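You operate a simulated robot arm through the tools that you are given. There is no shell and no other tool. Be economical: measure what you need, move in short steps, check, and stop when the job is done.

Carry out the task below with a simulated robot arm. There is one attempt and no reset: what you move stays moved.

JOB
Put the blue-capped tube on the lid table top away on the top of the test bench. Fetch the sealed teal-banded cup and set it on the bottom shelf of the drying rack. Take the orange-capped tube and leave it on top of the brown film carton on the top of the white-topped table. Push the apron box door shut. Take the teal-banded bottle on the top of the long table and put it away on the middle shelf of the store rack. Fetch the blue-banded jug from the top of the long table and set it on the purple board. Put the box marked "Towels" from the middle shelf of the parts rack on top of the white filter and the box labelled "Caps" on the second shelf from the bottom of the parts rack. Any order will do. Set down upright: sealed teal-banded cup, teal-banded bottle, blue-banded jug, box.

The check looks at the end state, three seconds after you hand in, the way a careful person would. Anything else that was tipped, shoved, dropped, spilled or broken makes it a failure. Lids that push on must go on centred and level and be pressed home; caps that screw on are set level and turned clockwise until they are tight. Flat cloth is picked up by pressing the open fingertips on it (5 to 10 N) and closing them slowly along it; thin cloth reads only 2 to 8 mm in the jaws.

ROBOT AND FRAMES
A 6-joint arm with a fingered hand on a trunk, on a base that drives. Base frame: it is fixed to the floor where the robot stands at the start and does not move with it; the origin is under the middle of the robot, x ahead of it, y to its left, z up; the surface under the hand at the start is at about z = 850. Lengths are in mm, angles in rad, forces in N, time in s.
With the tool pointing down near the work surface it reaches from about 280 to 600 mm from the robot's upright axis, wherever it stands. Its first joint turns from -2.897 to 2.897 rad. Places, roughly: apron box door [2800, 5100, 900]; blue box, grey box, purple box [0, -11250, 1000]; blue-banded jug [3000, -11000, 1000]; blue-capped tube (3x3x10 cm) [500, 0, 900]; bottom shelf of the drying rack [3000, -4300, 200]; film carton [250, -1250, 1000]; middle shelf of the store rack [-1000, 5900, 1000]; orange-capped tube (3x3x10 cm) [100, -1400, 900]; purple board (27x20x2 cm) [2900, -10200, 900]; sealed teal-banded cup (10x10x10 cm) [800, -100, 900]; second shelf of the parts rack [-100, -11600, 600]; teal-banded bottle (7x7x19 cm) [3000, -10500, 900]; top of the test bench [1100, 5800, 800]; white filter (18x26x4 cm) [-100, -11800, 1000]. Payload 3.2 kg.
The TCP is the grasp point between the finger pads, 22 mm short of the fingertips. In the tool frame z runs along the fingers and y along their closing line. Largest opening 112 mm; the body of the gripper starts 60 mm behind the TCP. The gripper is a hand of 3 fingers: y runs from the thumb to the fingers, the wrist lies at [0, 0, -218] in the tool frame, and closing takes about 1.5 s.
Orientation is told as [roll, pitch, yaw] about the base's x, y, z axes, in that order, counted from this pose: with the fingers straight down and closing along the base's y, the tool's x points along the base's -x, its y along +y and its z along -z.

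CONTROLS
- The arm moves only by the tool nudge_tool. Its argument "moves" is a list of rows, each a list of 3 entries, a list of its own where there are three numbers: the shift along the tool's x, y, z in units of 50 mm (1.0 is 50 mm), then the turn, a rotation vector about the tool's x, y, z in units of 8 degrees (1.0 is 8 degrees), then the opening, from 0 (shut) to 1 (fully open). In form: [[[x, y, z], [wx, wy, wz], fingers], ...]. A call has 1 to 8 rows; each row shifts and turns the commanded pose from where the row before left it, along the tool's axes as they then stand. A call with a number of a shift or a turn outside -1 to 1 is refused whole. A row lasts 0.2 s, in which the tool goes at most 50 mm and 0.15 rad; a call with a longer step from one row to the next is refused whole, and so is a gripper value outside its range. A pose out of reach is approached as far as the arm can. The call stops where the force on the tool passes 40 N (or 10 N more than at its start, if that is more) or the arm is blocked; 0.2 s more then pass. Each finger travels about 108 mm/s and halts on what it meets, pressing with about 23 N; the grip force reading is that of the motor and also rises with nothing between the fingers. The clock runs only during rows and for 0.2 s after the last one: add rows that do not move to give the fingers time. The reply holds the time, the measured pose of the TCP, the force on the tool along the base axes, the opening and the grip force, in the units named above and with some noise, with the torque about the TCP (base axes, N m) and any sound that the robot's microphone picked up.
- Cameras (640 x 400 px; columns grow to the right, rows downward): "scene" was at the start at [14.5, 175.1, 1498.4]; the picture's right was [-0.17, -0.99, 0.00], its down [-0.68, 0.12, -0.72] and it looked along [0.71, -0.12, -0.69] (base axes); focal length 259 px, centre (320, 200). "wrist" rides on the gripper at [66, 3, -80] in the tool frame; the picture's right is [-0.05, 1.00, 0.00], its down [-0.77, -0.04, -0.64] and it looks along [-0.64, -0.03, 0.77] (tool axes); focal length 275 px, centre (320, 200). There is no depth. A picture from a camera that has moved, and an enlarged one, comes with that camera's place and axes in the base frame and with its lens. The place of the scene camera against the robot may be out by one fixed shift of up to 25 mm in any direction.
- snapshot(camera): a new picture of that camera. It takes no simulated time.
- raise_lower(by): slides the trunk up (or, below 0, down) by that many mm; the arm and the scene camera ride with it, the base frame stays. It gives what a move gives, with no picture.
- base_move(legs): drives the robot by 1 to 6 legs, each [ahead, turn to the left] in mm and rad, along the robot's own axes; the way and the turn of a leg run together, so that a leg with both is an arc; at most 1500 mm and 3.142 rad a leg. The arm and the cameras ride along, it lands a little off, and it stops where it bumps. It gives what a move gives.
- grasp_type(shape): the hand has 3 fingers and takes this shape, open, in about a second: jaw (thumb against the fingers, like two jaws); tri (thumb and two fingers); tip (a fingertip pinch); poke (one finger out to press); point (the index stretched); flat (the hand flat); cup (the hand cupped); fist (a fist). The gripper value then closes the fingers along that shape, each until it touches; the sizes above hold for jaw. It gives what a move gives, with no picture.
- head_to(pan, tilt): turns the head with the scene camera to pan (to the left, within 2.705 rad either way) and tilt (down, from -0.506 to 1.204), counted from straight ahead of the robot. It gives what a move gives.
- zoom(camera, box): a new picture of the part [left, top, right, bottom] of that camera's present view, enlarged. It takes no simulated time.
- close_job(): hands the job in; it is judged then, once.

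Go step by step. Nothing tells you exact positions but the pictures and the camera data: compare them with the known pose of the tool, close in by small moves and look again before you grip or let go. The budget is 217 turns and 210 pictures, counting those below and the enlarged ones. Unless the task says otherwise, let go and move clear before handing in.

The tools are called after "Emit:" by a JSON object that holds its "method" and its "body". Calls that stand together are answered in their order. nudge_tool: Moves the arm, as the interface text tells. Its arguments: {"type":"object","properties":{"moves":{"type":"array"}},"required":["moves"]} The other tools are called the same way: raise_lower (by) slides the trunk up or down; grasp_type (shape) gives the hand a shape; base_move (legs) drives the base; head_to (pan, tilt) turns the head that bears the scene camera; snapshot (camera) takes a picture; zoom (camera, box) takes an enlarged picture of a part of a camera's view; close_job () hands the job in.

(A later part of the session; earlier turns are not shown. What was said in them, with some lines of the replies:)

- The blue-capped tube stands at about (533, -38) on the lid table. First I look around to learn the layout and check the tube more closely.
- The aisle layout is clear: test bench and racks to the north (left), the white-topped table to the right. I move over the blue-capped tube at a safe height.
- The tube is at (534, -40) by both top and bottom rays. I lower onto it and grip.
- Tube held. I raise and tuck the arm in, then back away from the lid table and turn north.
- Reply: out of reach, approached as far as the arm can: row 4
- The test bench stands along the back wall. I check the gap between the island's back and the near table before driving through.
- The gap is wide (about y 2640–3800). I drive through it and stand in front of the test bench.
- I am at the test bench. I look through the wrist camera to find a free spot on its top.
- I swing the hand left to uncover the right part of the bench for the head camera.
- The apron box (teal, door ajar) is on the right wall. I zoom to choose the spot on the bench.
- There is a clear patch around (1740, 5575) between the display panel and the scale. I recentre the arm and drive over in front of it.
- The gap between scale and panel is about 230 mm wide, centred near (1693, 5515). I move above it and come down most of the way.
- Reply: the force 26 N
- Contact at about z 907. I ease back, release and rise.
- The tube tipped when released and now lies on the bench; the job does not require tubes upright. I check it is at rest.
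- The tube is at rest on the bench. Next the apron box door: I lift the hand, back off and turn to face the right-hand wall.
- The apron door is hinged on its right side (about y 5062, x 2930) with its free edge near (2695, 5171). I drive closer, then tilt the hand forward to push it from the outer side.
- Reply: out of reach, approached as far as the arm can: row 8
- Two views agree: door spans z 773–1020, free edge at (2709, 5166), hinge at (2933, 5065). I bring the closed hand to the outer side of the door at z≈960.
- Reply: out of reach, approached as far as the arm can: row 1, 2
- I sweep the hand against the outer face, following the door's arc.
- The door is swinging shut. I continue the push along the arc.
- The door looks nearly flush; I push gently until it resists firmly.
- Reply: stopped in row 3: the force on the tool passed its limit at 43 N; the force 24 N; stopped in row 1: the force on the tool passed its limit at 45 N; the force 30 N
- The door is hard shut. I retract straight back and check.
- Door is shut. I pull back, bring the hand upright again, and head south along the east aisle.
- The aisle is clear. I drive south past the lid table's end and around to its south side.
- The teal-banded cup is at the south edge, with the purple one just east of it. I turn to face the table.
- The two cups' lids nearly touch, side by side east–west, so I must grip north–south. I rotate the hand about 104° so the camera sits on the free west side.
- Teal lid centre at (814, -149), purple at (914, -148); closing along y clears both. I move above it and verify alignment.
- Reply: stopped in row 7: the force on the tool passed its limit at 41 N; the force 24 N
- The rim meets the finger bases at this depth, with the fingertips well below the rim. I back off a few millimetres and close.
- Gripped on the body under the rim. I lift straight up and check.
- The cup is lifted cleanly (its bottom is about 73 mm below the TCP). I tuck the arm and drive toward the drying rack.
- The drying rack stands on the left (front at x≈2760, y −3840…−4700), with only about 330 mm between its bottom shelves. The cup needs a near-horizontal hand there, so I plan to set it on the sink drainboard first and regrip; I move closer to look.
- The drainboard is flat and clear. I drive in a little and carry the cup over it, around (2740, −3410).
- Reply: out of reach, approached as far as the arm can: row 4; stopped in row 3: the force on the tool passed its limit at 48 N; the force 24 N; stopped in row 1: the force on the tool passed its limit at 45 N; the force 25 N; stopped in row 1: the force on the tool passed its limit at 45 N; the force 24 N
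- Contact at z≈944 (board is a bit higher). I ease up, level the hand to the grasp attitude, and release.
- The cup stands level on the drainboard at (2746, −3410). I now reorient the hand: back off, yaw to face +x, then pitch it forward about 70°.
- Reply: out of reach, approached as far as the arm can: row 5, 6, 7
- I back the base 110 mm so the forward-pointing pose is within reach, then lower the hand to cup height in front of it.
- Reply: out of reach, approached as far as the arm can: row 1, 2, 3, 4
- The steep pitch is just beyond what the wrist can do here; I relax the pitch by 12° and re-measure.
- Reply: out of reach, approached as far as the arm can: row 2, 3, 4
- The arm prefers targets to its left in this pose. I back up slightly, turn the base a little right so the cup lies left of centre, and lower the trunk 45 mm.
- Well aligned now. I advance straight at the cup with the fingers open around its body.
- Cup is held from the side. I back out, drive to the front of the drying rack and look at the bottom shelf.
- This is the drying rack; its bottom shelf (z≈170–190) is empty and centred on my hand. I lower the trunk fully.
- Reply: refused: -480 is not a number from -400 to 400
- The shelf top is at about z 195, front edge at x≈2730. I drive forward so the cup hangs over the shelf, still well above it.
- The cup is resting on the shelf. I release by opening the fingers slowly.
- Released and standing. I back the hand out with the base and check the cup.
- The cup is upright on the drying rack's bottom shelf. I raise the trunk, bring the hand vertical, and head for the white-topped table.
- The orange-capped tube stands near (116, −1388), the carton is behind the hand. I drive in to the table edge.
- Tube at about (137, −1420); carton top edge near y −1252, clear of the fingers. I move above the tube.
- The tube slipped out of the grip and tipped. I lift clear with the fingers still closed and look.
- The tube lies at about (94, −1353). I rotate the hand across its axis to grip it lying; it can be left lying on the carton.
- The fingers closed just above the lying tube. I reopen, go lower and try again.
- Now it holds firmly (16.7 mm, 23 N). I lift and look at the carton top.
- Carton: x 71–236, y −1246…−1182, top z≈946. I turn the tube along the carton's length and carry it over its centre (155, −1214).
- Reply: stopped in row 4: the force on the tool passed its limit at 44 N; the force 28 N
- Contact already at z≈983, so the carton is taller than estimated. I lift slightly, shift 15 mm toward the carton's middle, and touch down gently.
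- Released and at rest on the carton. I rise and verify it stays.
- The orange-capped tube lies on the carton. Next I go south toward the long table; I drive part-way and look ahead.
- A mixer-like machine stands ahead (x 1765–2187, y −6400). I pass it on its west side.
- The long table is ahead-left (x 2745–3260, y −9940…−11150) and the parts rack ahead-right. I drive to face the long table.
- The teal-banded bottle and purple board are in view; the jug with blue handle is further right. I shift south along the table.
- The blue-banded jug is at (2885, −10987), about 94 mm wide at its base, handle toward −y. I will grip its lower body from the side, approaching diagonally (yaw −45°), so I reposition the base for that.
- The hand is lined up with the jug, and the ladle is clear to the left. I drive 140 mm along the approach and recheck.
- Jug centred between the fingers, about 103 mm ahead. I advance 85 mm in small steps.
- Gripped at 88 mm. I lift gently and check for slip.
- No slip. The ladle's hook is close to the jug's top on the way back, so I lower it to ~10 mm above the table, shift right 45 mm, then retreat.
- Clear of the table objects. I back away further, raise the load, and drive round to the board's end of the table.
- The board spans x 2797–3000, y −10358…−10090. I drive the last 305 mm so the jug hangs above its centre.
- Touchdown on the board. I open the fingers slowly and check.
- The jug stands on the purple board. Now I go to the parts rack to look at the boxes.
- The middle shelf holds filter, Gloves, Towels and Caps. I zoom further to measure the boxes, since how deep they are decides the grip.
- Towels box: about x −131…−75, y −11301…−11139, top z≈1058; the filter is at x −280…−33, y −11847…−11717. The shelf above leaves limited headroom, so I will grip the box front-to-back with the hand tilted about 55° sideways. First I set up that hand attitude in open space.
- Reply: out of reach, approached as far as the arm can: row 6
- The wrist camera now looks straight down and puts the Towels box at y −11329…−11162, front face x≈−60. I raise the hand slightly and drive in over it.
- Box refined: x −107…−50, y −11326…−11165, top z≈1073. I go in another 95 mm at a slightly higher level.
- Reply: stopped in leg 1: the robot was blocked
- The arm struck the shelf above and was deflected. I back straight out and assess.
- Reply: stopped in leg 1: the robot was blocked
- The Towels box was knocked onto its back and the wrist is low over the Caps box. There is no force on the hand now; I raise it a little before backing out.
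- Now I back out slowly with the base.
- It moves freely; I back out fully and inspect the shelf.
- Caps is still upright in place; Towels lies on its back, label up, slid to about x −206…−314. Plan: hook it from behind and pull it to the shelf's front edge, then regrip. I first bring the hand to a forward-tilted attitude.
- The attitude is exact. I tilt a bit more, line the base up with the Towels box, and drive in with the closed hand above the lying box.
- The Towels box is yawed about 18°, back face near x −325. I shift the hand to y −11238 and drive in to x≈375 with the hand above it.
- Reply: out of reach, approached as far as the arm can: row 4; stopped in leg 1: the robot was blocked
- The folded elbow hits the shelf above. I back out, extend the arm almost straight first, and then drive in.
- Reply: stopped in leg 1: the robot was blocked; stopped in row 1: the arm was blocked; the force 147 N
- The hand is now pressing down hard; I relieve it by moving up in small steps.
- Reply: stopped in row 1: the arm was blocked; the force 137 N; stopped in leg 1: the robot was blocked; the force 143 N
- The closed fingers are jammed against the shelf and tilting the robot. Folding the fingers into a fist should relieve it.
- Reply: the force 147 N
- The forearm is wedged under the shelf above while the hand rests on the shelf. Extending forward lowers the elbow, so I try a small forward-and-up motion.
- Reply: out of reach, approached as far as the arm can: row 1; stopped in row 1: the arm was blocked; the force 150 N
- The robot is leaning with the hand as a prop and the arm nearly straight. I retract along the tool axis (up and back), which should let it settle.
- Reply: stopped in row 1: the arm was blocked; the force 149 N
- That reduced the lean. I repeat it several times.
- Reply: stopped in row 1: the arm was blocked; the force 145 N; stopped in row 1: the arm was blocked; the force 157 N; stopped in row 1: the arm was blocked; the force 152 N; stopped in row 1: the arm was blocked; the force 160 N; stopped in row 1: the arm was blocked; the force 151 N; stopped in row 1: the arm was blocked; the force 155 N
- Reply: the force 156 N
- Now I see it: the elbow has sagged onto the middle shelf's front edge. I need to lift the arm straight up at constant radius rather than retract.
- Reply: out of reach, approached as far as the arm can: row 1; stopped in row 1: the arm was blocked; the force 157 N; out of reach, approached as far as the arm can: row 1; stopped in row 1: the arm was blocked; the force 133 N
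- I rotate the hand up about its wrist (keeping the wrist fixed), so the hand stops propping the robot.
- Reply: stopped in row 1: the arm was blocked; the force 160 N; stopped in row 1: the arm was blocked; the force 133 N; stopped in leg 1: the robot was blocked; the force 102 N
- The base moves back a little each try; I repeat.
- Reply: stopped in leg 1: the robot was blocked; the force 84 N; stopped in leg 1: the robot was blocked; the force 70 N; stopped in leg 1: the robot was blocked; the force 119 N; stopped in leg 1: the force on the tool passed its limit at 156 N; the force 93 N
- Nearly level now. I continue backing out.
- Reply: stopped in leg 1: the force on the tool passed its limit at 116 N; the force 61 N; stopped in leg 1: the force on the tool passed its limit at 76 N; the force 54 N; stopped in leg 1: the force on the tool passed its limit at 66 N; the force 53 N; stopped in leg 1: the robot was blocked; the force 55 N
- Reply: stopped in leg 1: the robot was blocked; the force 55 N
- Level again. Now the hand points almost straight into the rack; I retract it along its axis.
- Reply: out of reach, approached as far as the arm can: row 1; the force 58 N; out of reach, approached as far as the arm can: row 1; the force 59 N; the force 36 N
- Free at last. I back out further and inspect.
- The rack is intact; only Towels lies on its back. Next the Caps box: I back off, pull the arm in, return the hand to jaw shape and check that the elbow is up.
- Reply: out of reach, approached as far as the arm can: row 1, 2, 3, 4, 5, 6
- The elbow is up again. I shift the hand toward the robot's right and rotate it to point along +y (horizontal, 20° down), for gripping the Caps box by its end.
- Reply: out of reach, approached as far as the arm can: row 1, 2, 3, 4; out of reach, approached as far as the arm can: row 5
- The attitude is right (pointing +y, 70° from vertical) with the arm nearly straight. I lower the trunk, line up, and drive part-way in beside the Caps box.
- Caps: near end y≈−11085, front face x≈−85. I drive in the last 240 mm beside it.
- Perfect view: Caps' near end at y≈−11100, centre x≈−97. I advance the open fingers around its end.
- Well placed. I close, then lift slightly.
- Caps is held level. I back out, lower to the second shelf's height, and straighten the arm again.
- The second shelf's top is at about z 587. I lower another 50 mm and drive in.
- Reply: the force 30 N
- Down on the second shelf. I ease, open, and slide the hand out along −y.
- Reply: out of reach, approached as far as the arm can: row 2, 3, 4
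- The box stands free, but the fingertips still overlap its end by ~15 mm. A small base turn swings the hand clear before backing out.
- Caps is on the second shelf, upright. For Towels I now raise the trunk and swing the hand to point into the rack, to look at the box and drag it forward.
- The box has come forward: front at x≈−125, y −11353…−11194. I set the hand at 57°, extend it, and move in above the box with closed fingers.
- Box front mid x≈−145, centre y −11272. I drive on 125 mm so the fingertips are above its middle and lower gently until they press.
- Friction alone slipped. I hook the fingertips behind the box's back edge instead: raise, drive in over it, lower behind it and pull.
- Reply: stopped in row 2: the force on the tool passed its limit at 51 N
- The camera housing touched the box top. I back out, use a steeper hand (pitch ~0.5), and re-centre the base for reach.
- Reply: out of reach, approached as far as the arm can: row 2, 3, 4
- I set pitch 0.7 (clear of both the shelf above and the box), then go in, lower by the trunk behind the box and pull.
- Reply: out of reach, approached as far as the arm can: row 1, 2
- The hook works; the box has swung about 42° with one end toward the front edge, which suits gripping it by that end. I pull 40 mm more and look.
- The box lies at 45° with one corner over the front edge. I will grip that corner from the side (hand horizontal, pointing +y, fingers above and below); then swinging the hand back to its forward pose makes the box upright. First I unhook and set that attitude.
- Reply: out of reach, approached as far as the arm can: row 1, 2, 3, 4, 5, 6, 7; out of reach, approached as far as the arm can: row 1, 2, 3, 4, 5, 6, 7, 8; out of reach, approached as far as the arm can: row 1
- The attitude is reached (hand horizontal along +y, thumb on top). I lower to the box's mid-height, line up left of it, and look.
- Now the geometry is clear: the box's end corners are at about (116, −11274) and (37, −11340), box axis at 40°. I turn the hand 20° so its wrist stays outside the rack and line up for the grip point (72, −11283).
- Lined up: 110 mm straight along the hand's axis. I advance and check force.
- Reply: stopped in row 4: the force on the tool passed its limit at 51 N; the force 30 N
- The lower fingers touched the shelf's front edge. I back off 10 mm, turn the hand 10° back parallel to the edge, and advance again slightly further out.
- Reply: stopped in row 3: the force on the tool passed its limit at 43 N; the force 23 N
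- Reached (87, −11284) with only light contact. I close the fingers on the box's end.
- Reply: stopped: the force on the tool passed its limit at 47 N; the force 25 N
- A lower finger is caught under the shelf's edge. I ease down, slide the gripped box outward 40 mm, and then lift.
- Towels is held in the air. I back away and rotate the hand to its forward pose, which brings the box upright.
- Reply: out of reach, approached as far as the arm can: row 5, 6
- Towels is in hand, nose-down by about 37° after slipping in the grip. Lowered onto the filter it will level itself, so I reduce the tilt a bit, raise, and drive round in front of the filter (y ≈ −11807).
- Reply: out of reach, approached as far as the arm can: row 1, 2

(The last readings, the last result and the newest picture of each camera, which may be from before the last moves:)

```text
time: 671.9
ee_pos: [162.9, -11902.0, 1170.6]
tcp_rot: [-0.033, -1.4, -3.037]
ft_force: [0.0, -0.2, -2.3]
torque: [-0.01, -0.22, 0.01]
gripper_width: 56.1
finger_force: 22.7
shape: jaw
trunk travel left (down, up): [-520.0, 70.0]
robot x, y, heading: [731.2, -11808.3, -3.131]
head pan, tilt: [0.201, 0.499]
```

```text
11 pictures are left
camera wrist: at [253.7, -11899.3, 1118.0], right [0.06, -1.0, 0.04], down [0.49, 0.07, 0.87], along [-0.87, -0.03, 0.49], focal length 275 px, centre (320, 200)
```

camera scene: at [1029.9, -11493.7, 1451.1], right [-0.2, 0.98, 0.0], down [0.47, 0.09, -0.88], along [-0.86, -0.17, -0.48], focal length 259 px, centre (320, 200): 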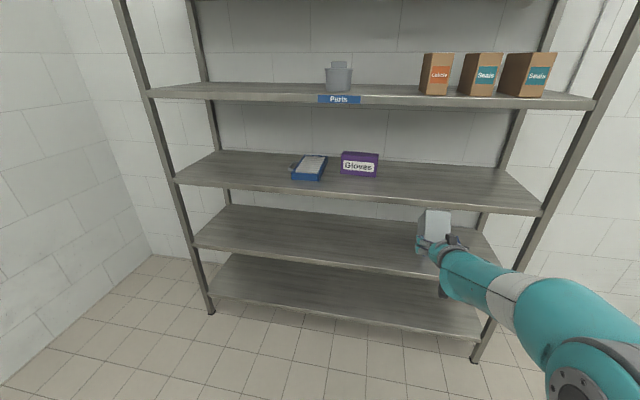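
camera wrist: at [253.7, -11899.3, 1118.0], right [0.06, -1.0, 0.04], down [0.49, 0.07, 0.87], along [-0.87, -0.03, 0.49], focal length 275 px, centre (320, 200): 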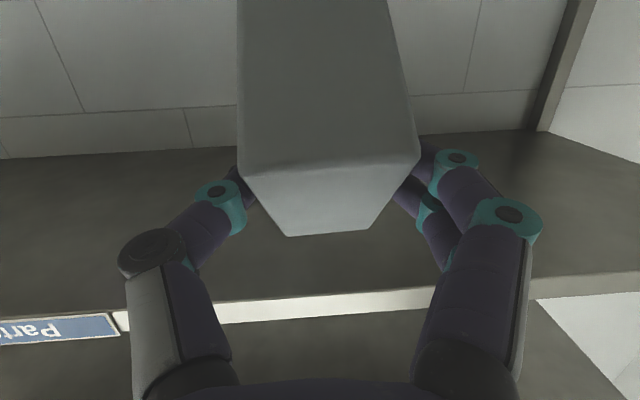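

The box droops about 41° in the grip, so I will let it level on the filter. I centre over y −11807 and drive in to x≈−5.

Emit:
{"method": "nudge_tool", "body": {"moves": [[[0, -0.63, 0], [0, 0, 0], 0.1], [[0, -0.63, 0], [0, 0, 0], 0.1], [[0, -0.63, 0], [0, 0, 0], 0.1], [[0, 0, 0], [0, 0, 0], 0.1]]}}

Emit:
{"method": "base_move", "body": {"legs": [[150, 0]]}}

Emit:
{"method": "snapshot", "body": {"camera": "scene"}}

```text
time: 672.9
ee_pos: [160.3, -11870.3, 1206.9]
tcp_rot: [-0.044, -1.393, -3.039]
ft_force: [0.4, -0.2, -2.5]
torque: [0.01, -0.16, -0.01]
gripper_width: 56.0
finger_force: 23.2
shape: jaw
out of reach, approached as far as the arm can: row 1, 2, 3
trunk travel left (down, up): [-520.0, 70.0]
robot x, y, heading: [728.0, -11809.3, -3.13]
head pan, tilt: [0.201, 0.499]
```

```text
time: 674.3
ee_pos: [10.9, -11873.7, 1206.6]
tcp_rot: [-0.046, -1.393, -3.042]
ft_force: [0.0, 0.6, -2.6]
torque: [0.05, -0.18, 0.0]
gripper_width: 56.3
finger_force: 22.3
shape: jaw
trunk travel left (down, up): [-520.0, 70.0]
robot x, y, heading: [579.7, -11813.8, -3.124]
head pan, tilt: [0.201, 0.499]
```

```text
10 pictures are left
camera scene: at [547.5, -11973.1, 1516.1], right [-0.21, 0.98, 0.0], down [0.47, 0.1, -0.88], along [-0.86, -0.19, -0.48], focal length 259 px, centre (320, 200)
```

scene: 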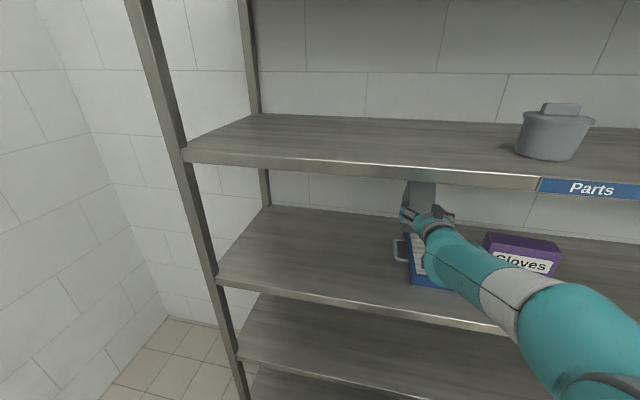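

I need about 75 mm more to +y; the arm can't, so I back out, shift the base, and come back in.

Emit:
{"method": "base_move", "body": {"legs": [[-230, 0], [0, -1.57], [77, 0], [0, 1.56], [240, 0]]}}

Emit:
{"method": "raise_lower", "body": {"by": -70}}

Emit:
{"method": "snapshot", "body": {"camera": "scene"}}

```text
time: 685.6
ee_pos: [1.7, -11782.4, 1205.7]
tcp_rot: [-0.045, -1.392, -3.058]
ft_force: [-0.3, -0.4, -1.6]
torque: [0.01, -0.18, 0.0]
gripper_width: 56.0
finger_force: 22.9
shape: jaw
trunk travel left (down, up): [-520.0, 70.0]
robot x, y, heading: [570.8, -11733.0, 3.142]
head pan, tilt: [0.201, 0.499]
```

```text
time: 686.7
ee_pos: [1.5, -11782.5, 1136.8]
tcp_rot: [-0.044, -1.392, -3.058]
ft_force: [0.0, -0.2, -2.2]
torque: [0.02, -0.15, 0.02]
gripper_width: 56.2
finger_force: 22.5
shape: jaw
trunk travel left (down, up): [-450.0, 140.0]
robot x, y, heading: [574.1, -11730.7, 3.144]
head pan, tilt: [0.201, 0.499]
```

```text
9 pictures are left
camera scene: at [536.9, -11891.6, 1446.1], right [-0.2, 0.98, 0.0], down [0.47, 0.09, -0.88], along [-0.86, -0.17, -0.48], focal length 259 px, centre (320, 200)
```

scene: 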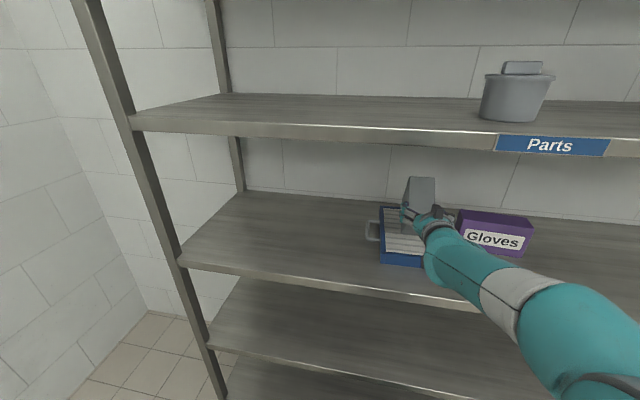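

Over the filter now. I lower in steps, letting the box level itself.

Emit:
{"method": "raise_lower", "body": {"by": -40}}

Emit:
{"method": "raise_lower", "body": {"by": -20}}

Emit:
{"method": "raise_lower", "body": {"by": -15}}

Emit:
{"method": "raise_lower", "body": {"by": -15}}

```text
time: 687.5
ee_pos: [1.5, -11781.1, 1097.5]
tcp_rot: [-0.044, -1.394, -3.058]
ft_force: [-0.6, -0.5, -0.7]
torque: [-0.04, 0.12, -0.03]
gripper_width: 55.5
finger_force: 22.9
shape: jaw
trunk travel left (down, up): [-410.0, 180.0]
robot x, y, heading: [573.7, -11729.7, 3.14]
head pan, tilt: [0.201, 0.499]
```

```text
time: 688.2
ee_pos: [2.1, -11782.6, 1076.8]
tcp_rot: [-0.044, -1.391, -3.058]
ft_force: [1.2, -0.2, 0.5]
torque: [-0.06, 0.16, -0.02]
gripper_width: 55.4
finger_force: 23.3
shape: jaw
trunk travel left (down, up): [-390.0, 200.0]
robot x, y, heading: [575.6, -11731.5, 3.138]
head pan, tilt: [0.201, 0.499]
```

```text
time: 688.9
ee_pos: [2.1, -11783.0, 1061.4]
tcp_rot: [-0.046, -1.393, -3.058]
ft_force: [0.0, 1.2, 0.5]
torque: [-0.08, 0.18, 0.01]
gripper_width: 55.6
finger_force: 22.7
shape: jaw
trunk travel left (down, up): [-375.0, 215.0]
robot x, y, heading: [572.4, -11730.0, 3.142]
head pan, tilt: [0.201, 0.499]
```

```text
time: 689.5
ee_pos: [1.8, -11782.8, 1046.5]
tcp_rot: [-0.045, -1.392, -3.059]
ft_force: [0.4, -0.4, 0.5]
torque: [-0.06, 0.19, -0.04]
gripper_width: 55.8
finger_force: 22.4
shape: jaw
trunk travel left (down, up): [-360.0, 230.0]
robot x, y, heading: [573.0, -11726.1, 3.137]
head pan, tilt: [0.201, 0.499]
```

The torque reversed: the nose rests on the filter and the box is swinging level. I continue down gently.

Emit:
{"method": "raise_lower", "body": {"by": -10}}

Emit:
{"method": "raise_lower", "body": {"by": -6}}

Emit:
{"method": "snapshot", "body": {"camera": "wrist"}}

```text
time: 690.1
ee_pos: [1.6, -11782.4, 1037.3]
tcp_rot: [-0.046, -1.392, -3.057]
ft_force: [0.5, 0.1, 0.2]
torque: [-0.08, 0.18, -0.05]
gripper_width: 55.7
finger_force: 22.4
shape: jaw
trunk travel left (down, up): [-350.0, 240.0]
robot x, y, heading: [572.0, -11730.8, 3.14]
head pan, tilt: [0.201, 0.499]
```

```text
time: 690.6
ee_pos: [1.3, -11783.4, 1031.0]
tcp_rot: [-0.045, -1.394, -3.058]
ft_force: [0.3, -0.1, 0.2]
torque: [-0.04, 0.18, -0.01]
gripper_width: 55.4
finger_force: 23.2
shape: jaw
trunk travel left (down, up): [-344.0, 246.0]
robot x, y, heading: [572.6, -11731.9, 3.137]
head pan, tilt: [0.201, 0.499]
```

```text
8 pictures are left
camera wrist: at [93.2, -11782.6, 980.0], right [0.03, -1.0, 0.04], down [0.49, 0.05, 0.87], along [-0.87, -0.01, 0.49], focal length 275 px, centre (320, 200)
```

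wrist: 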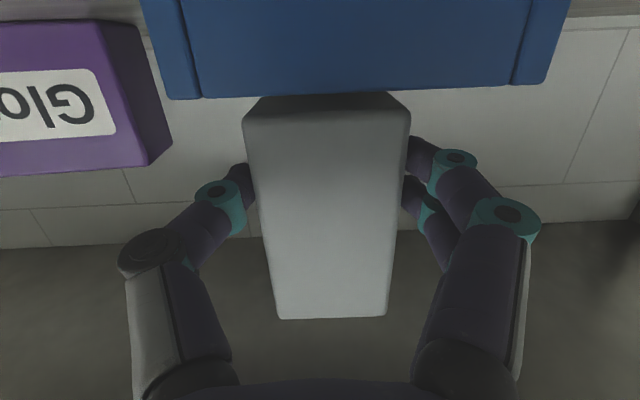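

The box is now upright on the filter, within a couple of degrees. I lower the last millimetres and release.

Emit:
{"method": "raise_lower", "body": {"by": -3}}

Emit:
{"method": "raise_lower", "body": {"by": -3}}

```text
time: 691.1
ee_pos: [0.6, -11781.8, 1027.7]
tcp_rot: [-0.046, -1.393, -3.059]
ft_force: [0.8, -0.4, 0.5]
torque: [-0.06, 0.16, -0.02]
gripper_width: 55.4
finger_force: 22.9
shape: jaw
trunk travel left (down, up): [-341.0, 249.0]
robot x, y, heading: [573.9, -11728.9, 3.141]
head pan, tilt: [0.201, 0.499]
```

```text
time: 691.6
ee_pos: [2.6, -11782.6, 1026.8]
tcp_rot: [-0.041, -1.394, -3.061]
ft_force: [-0.1, 0.0, 5.1]
torque: [-0.13, 0.24, -0.07]
gripper_width: 55.6
finger_force: 23.5
shape: jaw
trunk travel left (down, up): [-338.0, 252.0]
robot x, y, heading: [576.0, -11728.9, 3.139]
head pan, tilt: [0.201, 0.499]
```

Emit:
{"method": "nudge_tool", "body": {"moves": [[[0, 0, 0], [0, 0, 0], 0.52], [[0, 0, 0], [0, 0, 0], 0.6], [[0, 0, 0], [0, 0, 0], 0.75], [[0, 0, 0], [0, 0, 0], 0.9], [[0, 0, 0], [0, 0, 0], 0.9]]}}

Emit:
{"method": "base_move", "body": {"legs": [[-350, 0]]}}

Emit:
{"method": "snapshot", "body": {"camera": "scene"}}

```text
time: 692.9
ee_pos: [1.6, -11782.3, 1025.7]
tcp_rot: [-0.045, -1.393, -3.058]
ft_force: [0.2, -0.5, 0.3]
torque: [-0.02, -0.01, 0.01]
gripper_width: 100.5
finger_force: 0.1
shape: jaw
trunk travel left (down, up): [-338.0, 252.0]
robot x, y, heading: [573.9, -11731.5, 3.146]
head pan, tilt: [0.201, 0.499]
```

```text
time: 695.1
ee_pos: [353.0, -11781.9, 1025.3]
tcp_rot: [-0.044, -1.391, -3.059]
ft_force: [-0.6, -1.2, -0.1]
torque: [0.01, 0.02, 0.0]
gripper_width: 100.6
finger_force: 0.2
shape: jaw
trunk travel left (down, up): [-338.0, 252.0]
robot x, y, heading: [928.0, -11733.5, 3.139]
head pan, tilt: [0.201, 0.499]
```

```text
7 pictures are left
camera scene: at [888.6, -11892.4, 1334.1], right [-0.2, 0.98, 0.0], down [0.47, 0.09, -0.88], along [-0.86, -0.17, -0.48], focal length 259 px, centre (320, 200)
```

scene: 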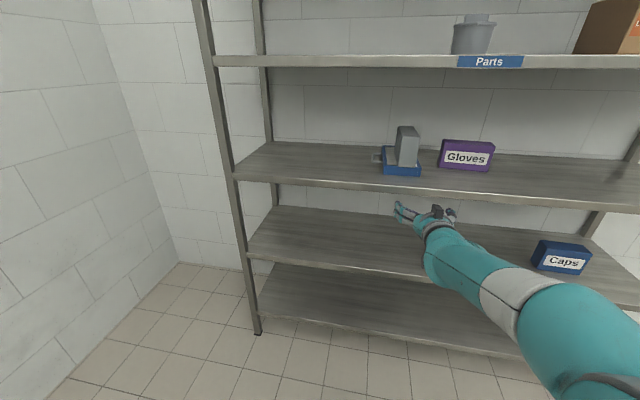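

Both boxes are placed: Towels upright on the filter, Caps on the second shelf. Last is the teal-banded bottle; I straighten the hand and drive back to the long table.

Emit:
{"method": "nudge_tool", "body": {"moves": [[[0, 0, 0], [0.14, 0.97, 0], 1], [[0, 0, 0], [0.14, 0.97, 0], 1], [[0, 0, 0], [0, 0, 0], 1]]}}

Emit:
{"method": "base_move", "body": {"legs": [[0, -2.351], [850, 0], [850, 0], [0, -0.788]]}}

Emit:
{"method": "raise_lower", "body": {"by": -70}}

```text
time: 695.9
ee_pos: [351.7, -11771.6, 1029.9]
tcp_rot: [-0.096, -1.267, -3.083]
ft_force: [-0.1, 0.9, 0.5]
torque: [0.01, 0.02, 0.01]
gripper_width: 112.3
finger_force: 0.1
shape: jaw
out of reach, approached as far as the arm can: row 2
trunk travel left (down, up): [-338.0, 252.0]
robot x, y, heading: [922.1, -11735.6, 3.137]
head pan, tilt: [0.201, 0.499]
```

```text
time: 712.2
ee_pos: [2710.7, -10510.4, 1028.7]
tcp_rot: [-0.098, -1.266, 0.056]
ft_force: [-0.3, -0.6, -0.1]
torque: [-0.01, 0.01, -0.01]
gripper_width: 111.9
finger_force: 0.1
shape: jaw
trunk travel left (down, up): [-338.0, 252.0]
robot x, y, heading: [2138.6, -10547.2, -0.007]
head pan, tilt: [0.201, 0.499]
```

```text
time: 713.3
ee_pos: [2711.1, -10510.7, 960.3]
tcp_rot: [-0.097, -1.266, 0.056]
ft_force: [0.3, -0.3, 0.3]
torque: [0.01, 0.03, 0.01]
gripper_width: 111.9
finger_force: 0.1
shape: jaw
trunk travel left (down, up): [-268.0, 322.0]
robot x, y, heading: [2138.5, -10548.1, -0.012]
head pan, tilt: [0.201, 0.499]
```

Emit:
{"method": "snapshot", "body": {"camera": "wrist"}}

```text
6 pictures are left
camera wrist: at [2615.1, -10506.1, 919.0], right [0.05, 1.0, 0.02], down [-0.38, 0.0, 0.93], along [0.92, -0.05, 0.38], focal length 275 px, centre (320, 200)
```

wrist: 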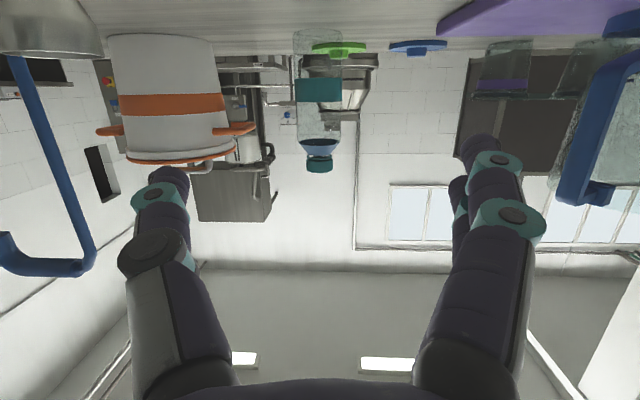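

Bottle at (3023, −10527). I shift 14 mm, lower, drive in and extend around it.

Emit:
{"method": "nudge_tool", "body": {"moves": [[[0, -0.27, 0], [0, 0, 0], 1], [[0, 0, 0], [0, 0, 0], 1]]}}

Emit:
{"method": "raise_lower", "body": {"by": -40}}

Emit:
{"method": "base_move", "body": {"legs": [[262, 0]]}}

Emit:
{"method": "snapshot", "body": {"camera": "wrist"}}

```text
time: 713.9
ee_pos: [2710.3, -10523.6, 959.9]
tcp_rot: [-0.096, -1.268, 0.052]
ft_force: [-0.3, -0.5, 0.1]
torque: [0.02, 0.0, 0.04]
gripper_width: 112.0
finger_force: 0.0
shape: jaw
trunk travel left (down, up): [-268.0, 322.0]
robot x, y, heading: [2136.5, -10548.6, -0.009]
head pan, tilt: [0.201, 0.499]
```

```text
time: 714.7
ee_pos: [2710.5, -10524.2, 919.5]
tcp_rot: [-0.098, -1.266, 0.055]
ft_force: [0.6, -0.4, -0.4]
torque: [-0.01, 0.01, 0.03]
gripper_width: 111.9
finger_force: 0.1
shape: jaw
trunk travel left (down, up): [-228.0, 362.0]
robot x, y, heading: [2136.2, -10546.1, -0.007]
head pan, tilt: [0.201, 0.499]
```

```text
time: 716.6
ee_pos: [2971.4, -10527.7, 917.6]
tcp_rot: [-0.098, -1.267, 0.054]
ft_force: [0.2, 0.1, -0.1]
torque: [-0.01, 0.01, -0.03]
gripper_width: 111.9
finger_force: 0.0
shape: jaw
trunk travel left (down, up): [-228.0, 362.0]
robot x, y, heading: [2398.1, -10551.3, -0.008]
head pan, tilt: [0.201, 0.499]
```

```text
5 pictures are left
camera wrist: at [2876.0, -10522.4, 879.2], right [0.05, 1.0, 0.02], down [-0.38, 0.01, 0.93], along [0.92, -0.05, 0.38], focal length 275 px, centre (320, 200)
```

wrist: 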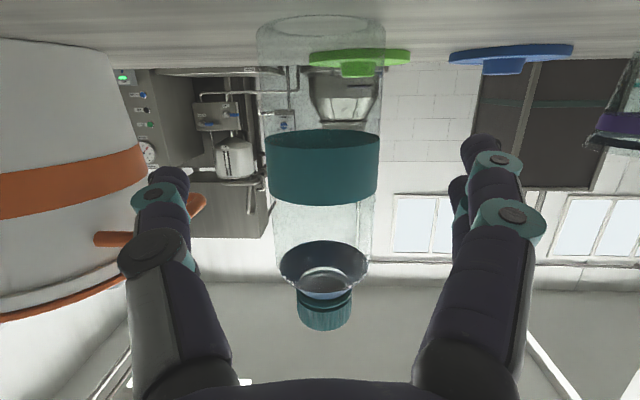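

Centred. I advance 50 mm and close on the bottle.

Emit:
{"method": "nudge_tool", "body": {"moves": [[[-0.15, 0, 0.48], [0, 0, 0], 1], [[-0.15, 0, 0.48], [0, 0, 0], 1], [[0, 0, 0], [0, 0, 0], 1], [[0, 0, 0], [0, 0, 0], 0.8], [[0, 0, 0], [0, 0, 0], 0.65], [[0, 0, 0], [0, 0, 0], 0.5], [[0, 0, 0], [0, 0, 0], 0.4], [[0, 0, 0], [0, 0, 0], 0.4]]}}

Emit:
{"method": "nudge_tool", "body": {"moves": [[[0, 0, 0], [0, 0, 0], 0.4], [[0, 0, 0], [0, 0, 0], 0.4], [[-0.19, 0, -0.06], [0, 0, 0], 0.4], [[-0.38, 0, -0.12], [0, 0, 0], 0.4], [[-0.38, 0, -0.12], [0, 0, 0], 0.4], [[0, 0, 0], [0, 0, 0], 0.4]]}}

```text
time: 718.4
ee_pos: [3021.5, -10529.0, 918.8]
tcp_rot: [-0.099, -1.268, 0.055]
ft_force: [-0.6, -0.2, -0.8]
torque: [0.01, -0.01, 0.01]
gripper_width: 59.6
finger_force: 22.8
shape: jaw
trunk travel left (down, up): [-228.0, 362.0]
robot x, y, heading: [2396.1, -10548.6, -0.01]
head pan, tilt: [0.201, 0.499]
```

```text
time: 719.8
ee_pos: [3020.7, -10527.3, 968.8]
tcp_rot: [-0.096, -1.267, 0.054]
ft_force: [1.0, -0.5, -0.6]
torque: [0.02, 0.03, -0.01]
gripper_width: 59.8
finger_force: 23.5
shape: jaw
trunk travel left (down, up): [-228.0, 362.0]
robot x, y, heading: [2401.7, -10549.1, -0.009]
head pan, tilt: [0.201, 0.499]
```

Bottle gripped and lifted. I raise it, back out, and start the long drive to the store rack.

Emit:
{"method": "raise_lower", "body": {"by": 70}}

Emit:
{"method": "base_move", "body": {"legs": [[-500, 0], [0, 1.915], [820, 0], [820, 0], [0, -0.335], [1330, 0]]}}

Emit:
{"method": "snapshot", "body": {"camera": "wrist"}}

```text
time: 720.9
ee_pos: [3021.8, -10527.2, 1039.3]
tcp_rot: [-0.097, -1.267, 0.056]
ft_force: [-0.2, 0.7, -0.5]
torque: [-0.02, 0.06, 0.0]
gripper_width: 59.9
finger_force: 22.6
shape: jaw
trunk travel left (down, up): [-298.0, 292.0]
robot x, y, heading: [2398.6, -10550.5, -0.009]
head pan, tilt: [0.201, 0.499]
```

```text
time: 743.6
ee_pos: [1336.3, -7054.9, 1038.6]
tcp_rot: [-0.097, -1.267, 1.626]
ft_force: [0.2, -0.7, 0.3]
torque: [-0.03, 0.01, -0.01]
gripper_width: 59.5
finger_force: 22.9
shape: jaw
trunk travel left (down, up): [-298.0, 292.0]
robot x, y, heading: [1358.5, -7676.8, 1.565]
head pan, tilt: [0.201, 0.499]
```

```text
4 pictures are left
camera wrist: at [1330.9, -7153.2, 999.2], right [-1.0, 0.05, 0.02], down [0.0, -0.38, 0.93], along [0.05, 0.92, 0.38], focal length 275 px, centre (320, 200)
```

wrist: 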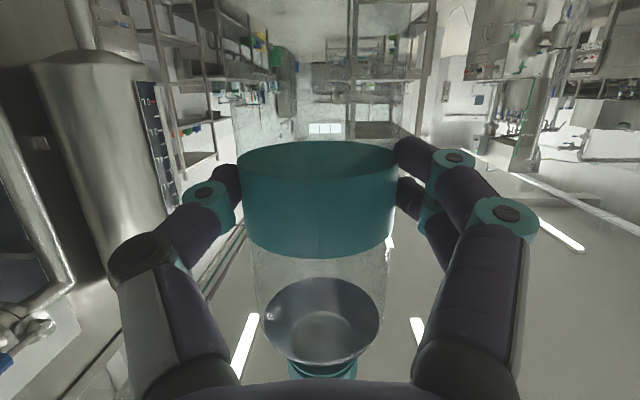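

The bottle is secure in the hand. I continue north past the machine.

Emit:
{"method": "base_move", "body": {"legs": [[1320, 0], [0, -0.5], [750, 0], [0, 0.445], [1450, 0], [1450, 0]]}}

```text
time: 770.2
ee_pos: [1885.6, -2187.8, 1039.2]
tcp_rot: [-0.099, -1.267, 1.579]
ft_force: [1.1, 0.5, -0.4]
torque: [-0.04, -0.01, 0.04]
gripper_width: 59.6
finger_force: 22.5
shape: jaw
trunk travel left (down, up): [-298.0, 292.0]
robot x, y, heading: [1880.1, -2810.1, 1.516]
head pan, tilt: [0.201, 0.499]
```

Emit:
{"method": "base_move", "body": {"legs": [[1400, 0], [700, 0], [0, 0.045], [1400, 0], [1400, 0], [1150, 0]]}}

```text
time: 799.7
ee_pos: [2030.5, 3869.0, 1038.8]
tcp_rot: [-0.097, -1.267, 1.62]
ft_force: [-0.6, 0.8, -0.8]
torque: [0.02, -0.01, 0.0]
gripper_width: 59.4
finger_force: 22.7
shape: jaw
trunk travel left (down, up): [-298.0, 292.0]
robot x, y, heading: [2049.0, 3242.8, 1.557]
head pan, tilt: [0.201, 0.499]
```

Emit:
{"method": "base_move", "body": {"legs": [[0, 0.675], [1020, 0], [1015, 0], [0, 0.91], [1400, 0], [330, 0]]}}

```text
time: 822.4
ee_pos: [-1527.8, 4863.0, 1039.0]
tcp_rot: [-0.097, -1.267, -3.093]
ft_force: [0.3, -0.4, 0.2]
torque: [0.01, 0.01, 0.02]
gripper_width: 59.2
finger_force: 23.3
shape: jaw
trunk travel left (down, up): [-298.0, 292.0]
robot x, y, heading: [-903.9, 4879.1, 3.13]
head pan, tilt: [0.201, 0.499]
```

Emit:
{"method": "base_move", "body": {"legs": [[0, -1.56]]}}

Emit:
{"method": "head_to", "body": {"pan": 0.1, "tilt": 0.3}}

Emit:
{"method": "snapshot", "body": {"camera": "scene"}}

```text
time: 826.6
ee_pos: [-922.0, 5506.1, 1039.0]
tcp_rot: [-0.097, -1.267, 1.618]
ft_force: [0.7, -0.2, -0.9]
torque: [-0.01, 0.0, 0.04]
gripper_width: 58.9
finger_force: 22.7
shape: jaw
trunk travel left (down, up): [-298.0, 292.0]
robot x, y, heading: [-906.5, 4880.0, 1.556]
head pan, tilt: [0.201, 0.499]
```

```text
time: 827.3
ee_pos: [-921.8, 5506.1, 1039.1]
tcp_rot: [-0.097, -1.266, 1.618]
ft_force: [-0.5, 0.1, -0.7]
torque: [0.03, 0.0, 0.04]
gripper_width: 58.8
finger_force: 23.1
shape: jaw
trunk travel left (down, up): [-298.0, 292.0]
robot x, y, heading: [-903.3, 4883.4, 1.556]
head pan, tilt: [0.099, 0.3]
```

```text
3 pictures are left
camera scene: at [-1085.5, 4940.5, 1312.4], right [1.0, 0.08, 0.0], down [0.03, -0.3, -0.96], along [-0.08, 0.95, -0.3], focal length 259 px, centre (320, 200)
```

scene: 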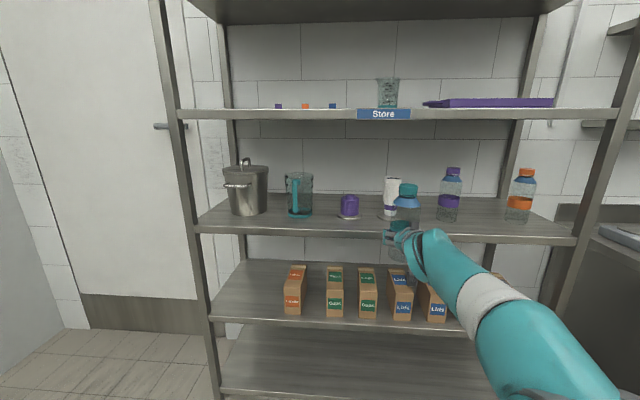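

This is the middle shelf (z≈966). There is a 169 mm gap between the purple and orange bottles, centred at x≈−583, y≈5800. I shift over and approach.

Emit:
{"method": "raise_lower", "body": {"by": 24}}

Emit:
{"method": "base_move", "body": {"legs": [[0, -1.556], [340, 0], [0, 1.566], [130, 0]]}}

Emit:
{"method": "snapshot", "body": {"camera": "scene"}}

```text
time: 828.0
ee_pos: [-921.5, 5506.2, 1063.0]
tcp_rot: [-0.098, -1.269, 1.619]
ft_force: [0.5, 0.6, 0.4]
torque: [-0.02, -0.03, 0.01]
gripper_width: 58.7
finger_force: 22.7
shape: jaw
trunk travel left (down, up): [-322.0, 268.0]
robot x, y, heading: [-905.4, 4879.5, 1.556]
head pan, tilt: [0.099, 0.3]
```

```text
time: 838.7
ee_pos: [-575.3, 5635.1, 1063.2]
tcp_rot: [-0.098, -1.267, 1.611]
ft_force: [-0.2, 0.1, -0.3]
torque: [-0.01, 0.0, -0.02]
gripper_width: 58.3
finger_force: 22.8
shape: jaw
trunk travel left (down, up): [-322.0, 268.0]
robot x, y, heading: [-559.1, 5010.2, 1.545]
head pan, tilt: [0.099, 0.3]
```

```text
2 pictures are left
camera scene: at [-742.7, 5070.2, 1336.5], right [1.0, 0.08, 0.0], down [0.02, -0.29, -0.96], along [-0.07, 0.95, -0.3], focal length 259 px, centre (320, 200)
```

scene: 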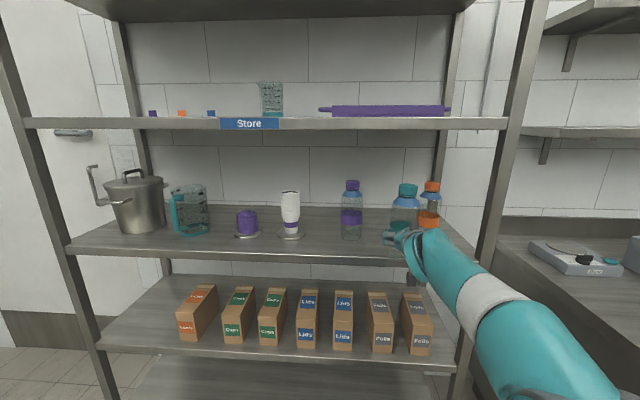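

Neighbours confirmed at x −699 and −466. I trim 12 mm and drive in.

Emit:
{"method": "nudge_tool", "body": {"moves": [[[0, 0.24, 0], [0, 0, 0], 0.3], [[0, 0, 0], [0, 0, 0], 0.3]]}}

Emit:
{"method": "base_move", "body": {"legs": [[158, 0]]}}

Emit:
{"method": "raise_lower", "body": {"by": -20}}

```text
time: 839.3
ee_pos: [-586.2, 5634.8, 1063.0]
tcp_rot: [-0.098, -1.268, 1.61]
ft_force: [-0.2, 0.4, 0.4]
torque: [0.01, 0.02, -0.04]
gripper_width: 58.4
finger_force: 22.8
shape: jaw
trunk travel left (down, up): [-322.0, 268.0]
robot x, y, heading: [-557.3, 5013.2, 1.551]
head pan, tilt: [0.099, 0.3]
```

```text
time: 840.7
ee_pos: [-582.5, 5792.2, 1062.0]
tcp_rot: [-0.099, -1.267, 1.612]
ft_force: [1.0, 0.1, -0.2]
torque: [-0.02, 0.01, 0.03]
gripper_width: 58.2
finger_force: 22.7
shape: jaw
trunk travel left (down, up): [-322.0, 268.0]
robot x, y, heading: [-561.8, 5165.5, 1.55]
head pan, tilt: [0.099, 0.3]
```

```text
time: 841.4
ee_pos: [-582.1, 5793.3, 1042.8]
tcp_rot: [-0.099, -1.267, 1.611]
ft_force: [-0.3, -0.9, -0.7]
torque: [0.0, -0.01, -0.01]
gripper_width: 58.3
finger_force: 23.1
shape: jaw
trunk travel left (down, up): [-302.0, 288.0]
robot x, y, heading: [-560.7, 5168.2, 1.548]
head pan, tilt: [0.099, 0.3]
```

Emit:
{"method": "raise_lower", "body": {"by": -4}}

Emit:
{"method": "raise_lower", "body": {"by": -3}}

Emit:
{"method": "raise_lower", "body": {"by": -3}}

```text
time: 841.9
ee_pos: [-582.9, 5792.9, 1039.2]
tcp_rot: [-0.098, -1.267, 1.611]
ft_force: [1.5, -0.3, -0.4]
torque: [-0.03, -0.01, -0.02]
gripper_width: 58.4
finger_force: 23.2
shape: jaw
trunk travel left (down, up): [-298.0, 292.0]
robot x, y, heading: [-557.4, 5165.7, 1.551]
head pan, tilt: [0.099, 0.3]
```

```text
time: 842.4
ee_pos: [-583.4, 5793.4, 1035.5]
tcp_rot: [-0.097, -1.267, 1.612]
ft_force: [-0.5, 1.1, -1.0]
torque: [-0.01, 0.04, -0.02]
gripper_width: 58.4
finger_force: 22.8
shape: jaw
trunk travel left (down, up): [-295.0, 295.0]
robot x, y, heading: [-557.9, 5169.3, 1.546]
head pan, tilt: [0.099, 0.3]
```

```text
time: 843.0
ee_pos: [-584.1, 5792.6, 1033.0]
tcp_rot: [-0.096, -1.267, 1.61]
ft_force: [-0.4, 0.7, -0.3]
torque: [-0.02, -0.01, 0.0]
gripper_width: 58.3
finger_force: 22.9
shape: jaw
trunk travel left (down, up): [-292.0, 298.0]
robot x, y, heading: [-554.1, 5168.8, 1.548]
head pan, tilt: [0.099, 0.3]
```

Emit:
{"method": "raise_lower", "body": {"by": -3}}

Emit:
{"method": "raise_lower", "body": {"by": -3}}

```text
time: 843.5
ee_pos: [-582.4, 5792.5, 1029.9]
tcp_rot: [-0.098, -1.267, 1.61]
ft_force: [-0.6, 0.3, 0.4]
torque: [-0.02, 0.01, -0.02]
gripper_width: 58.6
finger_force: 22.8
shape: jaw
trunk travel left (down, up): [-289.0, 301.0]
robot x, y, heading: [-559.7, 5167.3, 1.551]
head pan, tilt: [0.099, 0.3]
```

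```text
time: 844.0
ee_pos: [-583.3, 5792.7, 1029.4]
tcp_rot: [-0.099, -1.272, 1.611]
ft_force: [0.6, 2.4, 8.9]
torque: [0.17, 0.04, 0.02]
gripper_width: 58.2
finger_force: 22.9
shape: jaw
trunk travel left (down, up): [-286.0, 304.0]
robot x, y, heading: [-557.9, 5169.6, 1.547]
head pan, tilt: [0.099, 0.3]
```

Touchdown. I open the fingers slowly and only part-way, then back straight out.

Emit:
{"method": "nudge_tool", "body": {"moves": [[[0, 0, 0], [0, 0, 0], 0.55], [[0, 0, 0], [0, 0, 0], 0.6], [[0, 0, 0], [0, 0, 0], 0.68], [[0, 0, 0], [0, 0, 0], 0.78], [[0, 0, 0], [0, 0, 0], 0.78], [[0, 0, 0], [0, 0, 0], 0.78]]}}

Emit:
{"method": "snapshot", "body": {"camera": "wrist"}}

```text
time: 845.4
ee_pos: [-583.2, 5793.5, 1027.5]
tcp_rot: [-0.097, -1.267, 1.61]
ft_force: [0.7, 0.2, 0.6]
torque: [-0.03, 0.02, 0.0]
gripper_width: 87.1
finger_force: 0.0
shape: jaw
trunk travel left (down, up): [-286.0, 304.0]
robot x, y, heading: [-556.7, 5168.2, 1.546]
head pan, tilt: [0.099, 0.3]
```

```text
1 pictures are left
camera wrist: at [-589.5, 5695.8, 987.3], right [-1.0, 0.07, 0.02], down [-0.01, -0.38, 0.93], along [0.07, 0.92, 0.38], focal length 275 px, centre (320, 200)
```

wrist: 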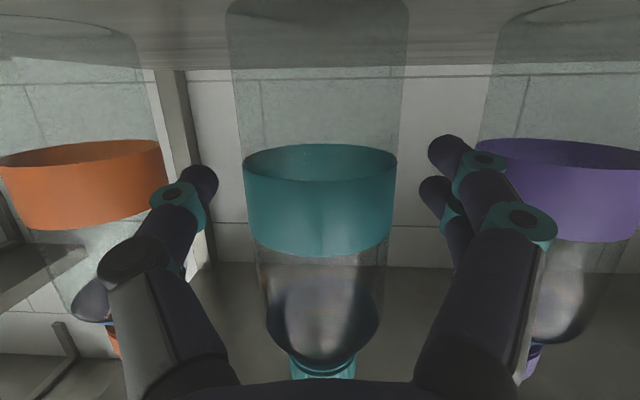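

The bottle stands freely between its neighbours. I back straight out and take a last look.

Emit:
{"method": "base_move", "body": {"legs": [[-450, 0]]}}

Emit:
{"method": "snapshot", "body": {"camera": "scene"}}

```text
time: 848.1
ee_pos: [-594.2, 5342.4, 1027.5]
tcp_rot: [-0.098, -1.267, 1.612]
ft_force: [0.7, 0.8, 0.0]
torque: [0.0, 0.0, 0.0]
gripper_width: 87.0
finger_force: 0.0
shape: jaw
trunk travel left (down, up): [-286.0, 304.0]
robot x, y, heading: [-568.3, 4714.3, 1.551]
head pan, tilt: [0.099, 0.3]
```

```text
0 pictures are left
camera scene: at [-749.2, 4777.1, 1300.5], right [1.0, 0.08, 0.0], down [0.02, -0.29, -0.96], along [-0.07, 0.95, -0.3], focal length 259 px, centre (320, 200)
```

scene: 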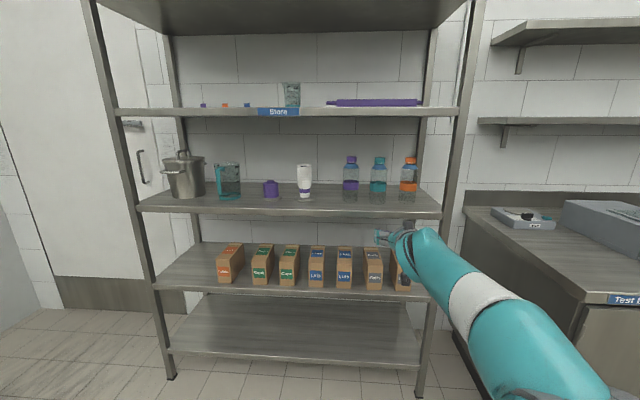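

The teal-banded bottle is upright on the store rack's middle shelf, its neighbours are untouched, and the hand is clear. All the tasks are done, so I hand the job in.

Emit:
{"method": "close_job", "body": {}}

```text
The job is handed in.
```

I finished all seven tasks and handed the job in, but two things along the way could count against it.

- **Tubes:** The blue-capped tube tipped over when I let go on the test bench. The orange-capped tube slipped out of my grip, so I set it on the carton on its side. Both lie flat and still; the job did not ask for tubes to stand upright.
- **Parts rack collisions:** The arm hit the shelf above the boxes twice, and the robot leaned on the rack. The Towels box was knocked onto its back, and I recovered it. The rack and everything else on it looked undisturbed afterwards.

Last seen at each spot:

- **Cup:** upright on the bottom shelf of the drying rack.
- **Apron box door:** pushed shut until it resisted firmly.
- **Jug:** upright on the purple board.
- **Towels and Caps boxes:** Towels is upright on the white filter, and Caps is upright on the second shelf of the parts rack.
- **Bottle:** upright on the middle shelf of the store rack, between the purple and orange bottles.
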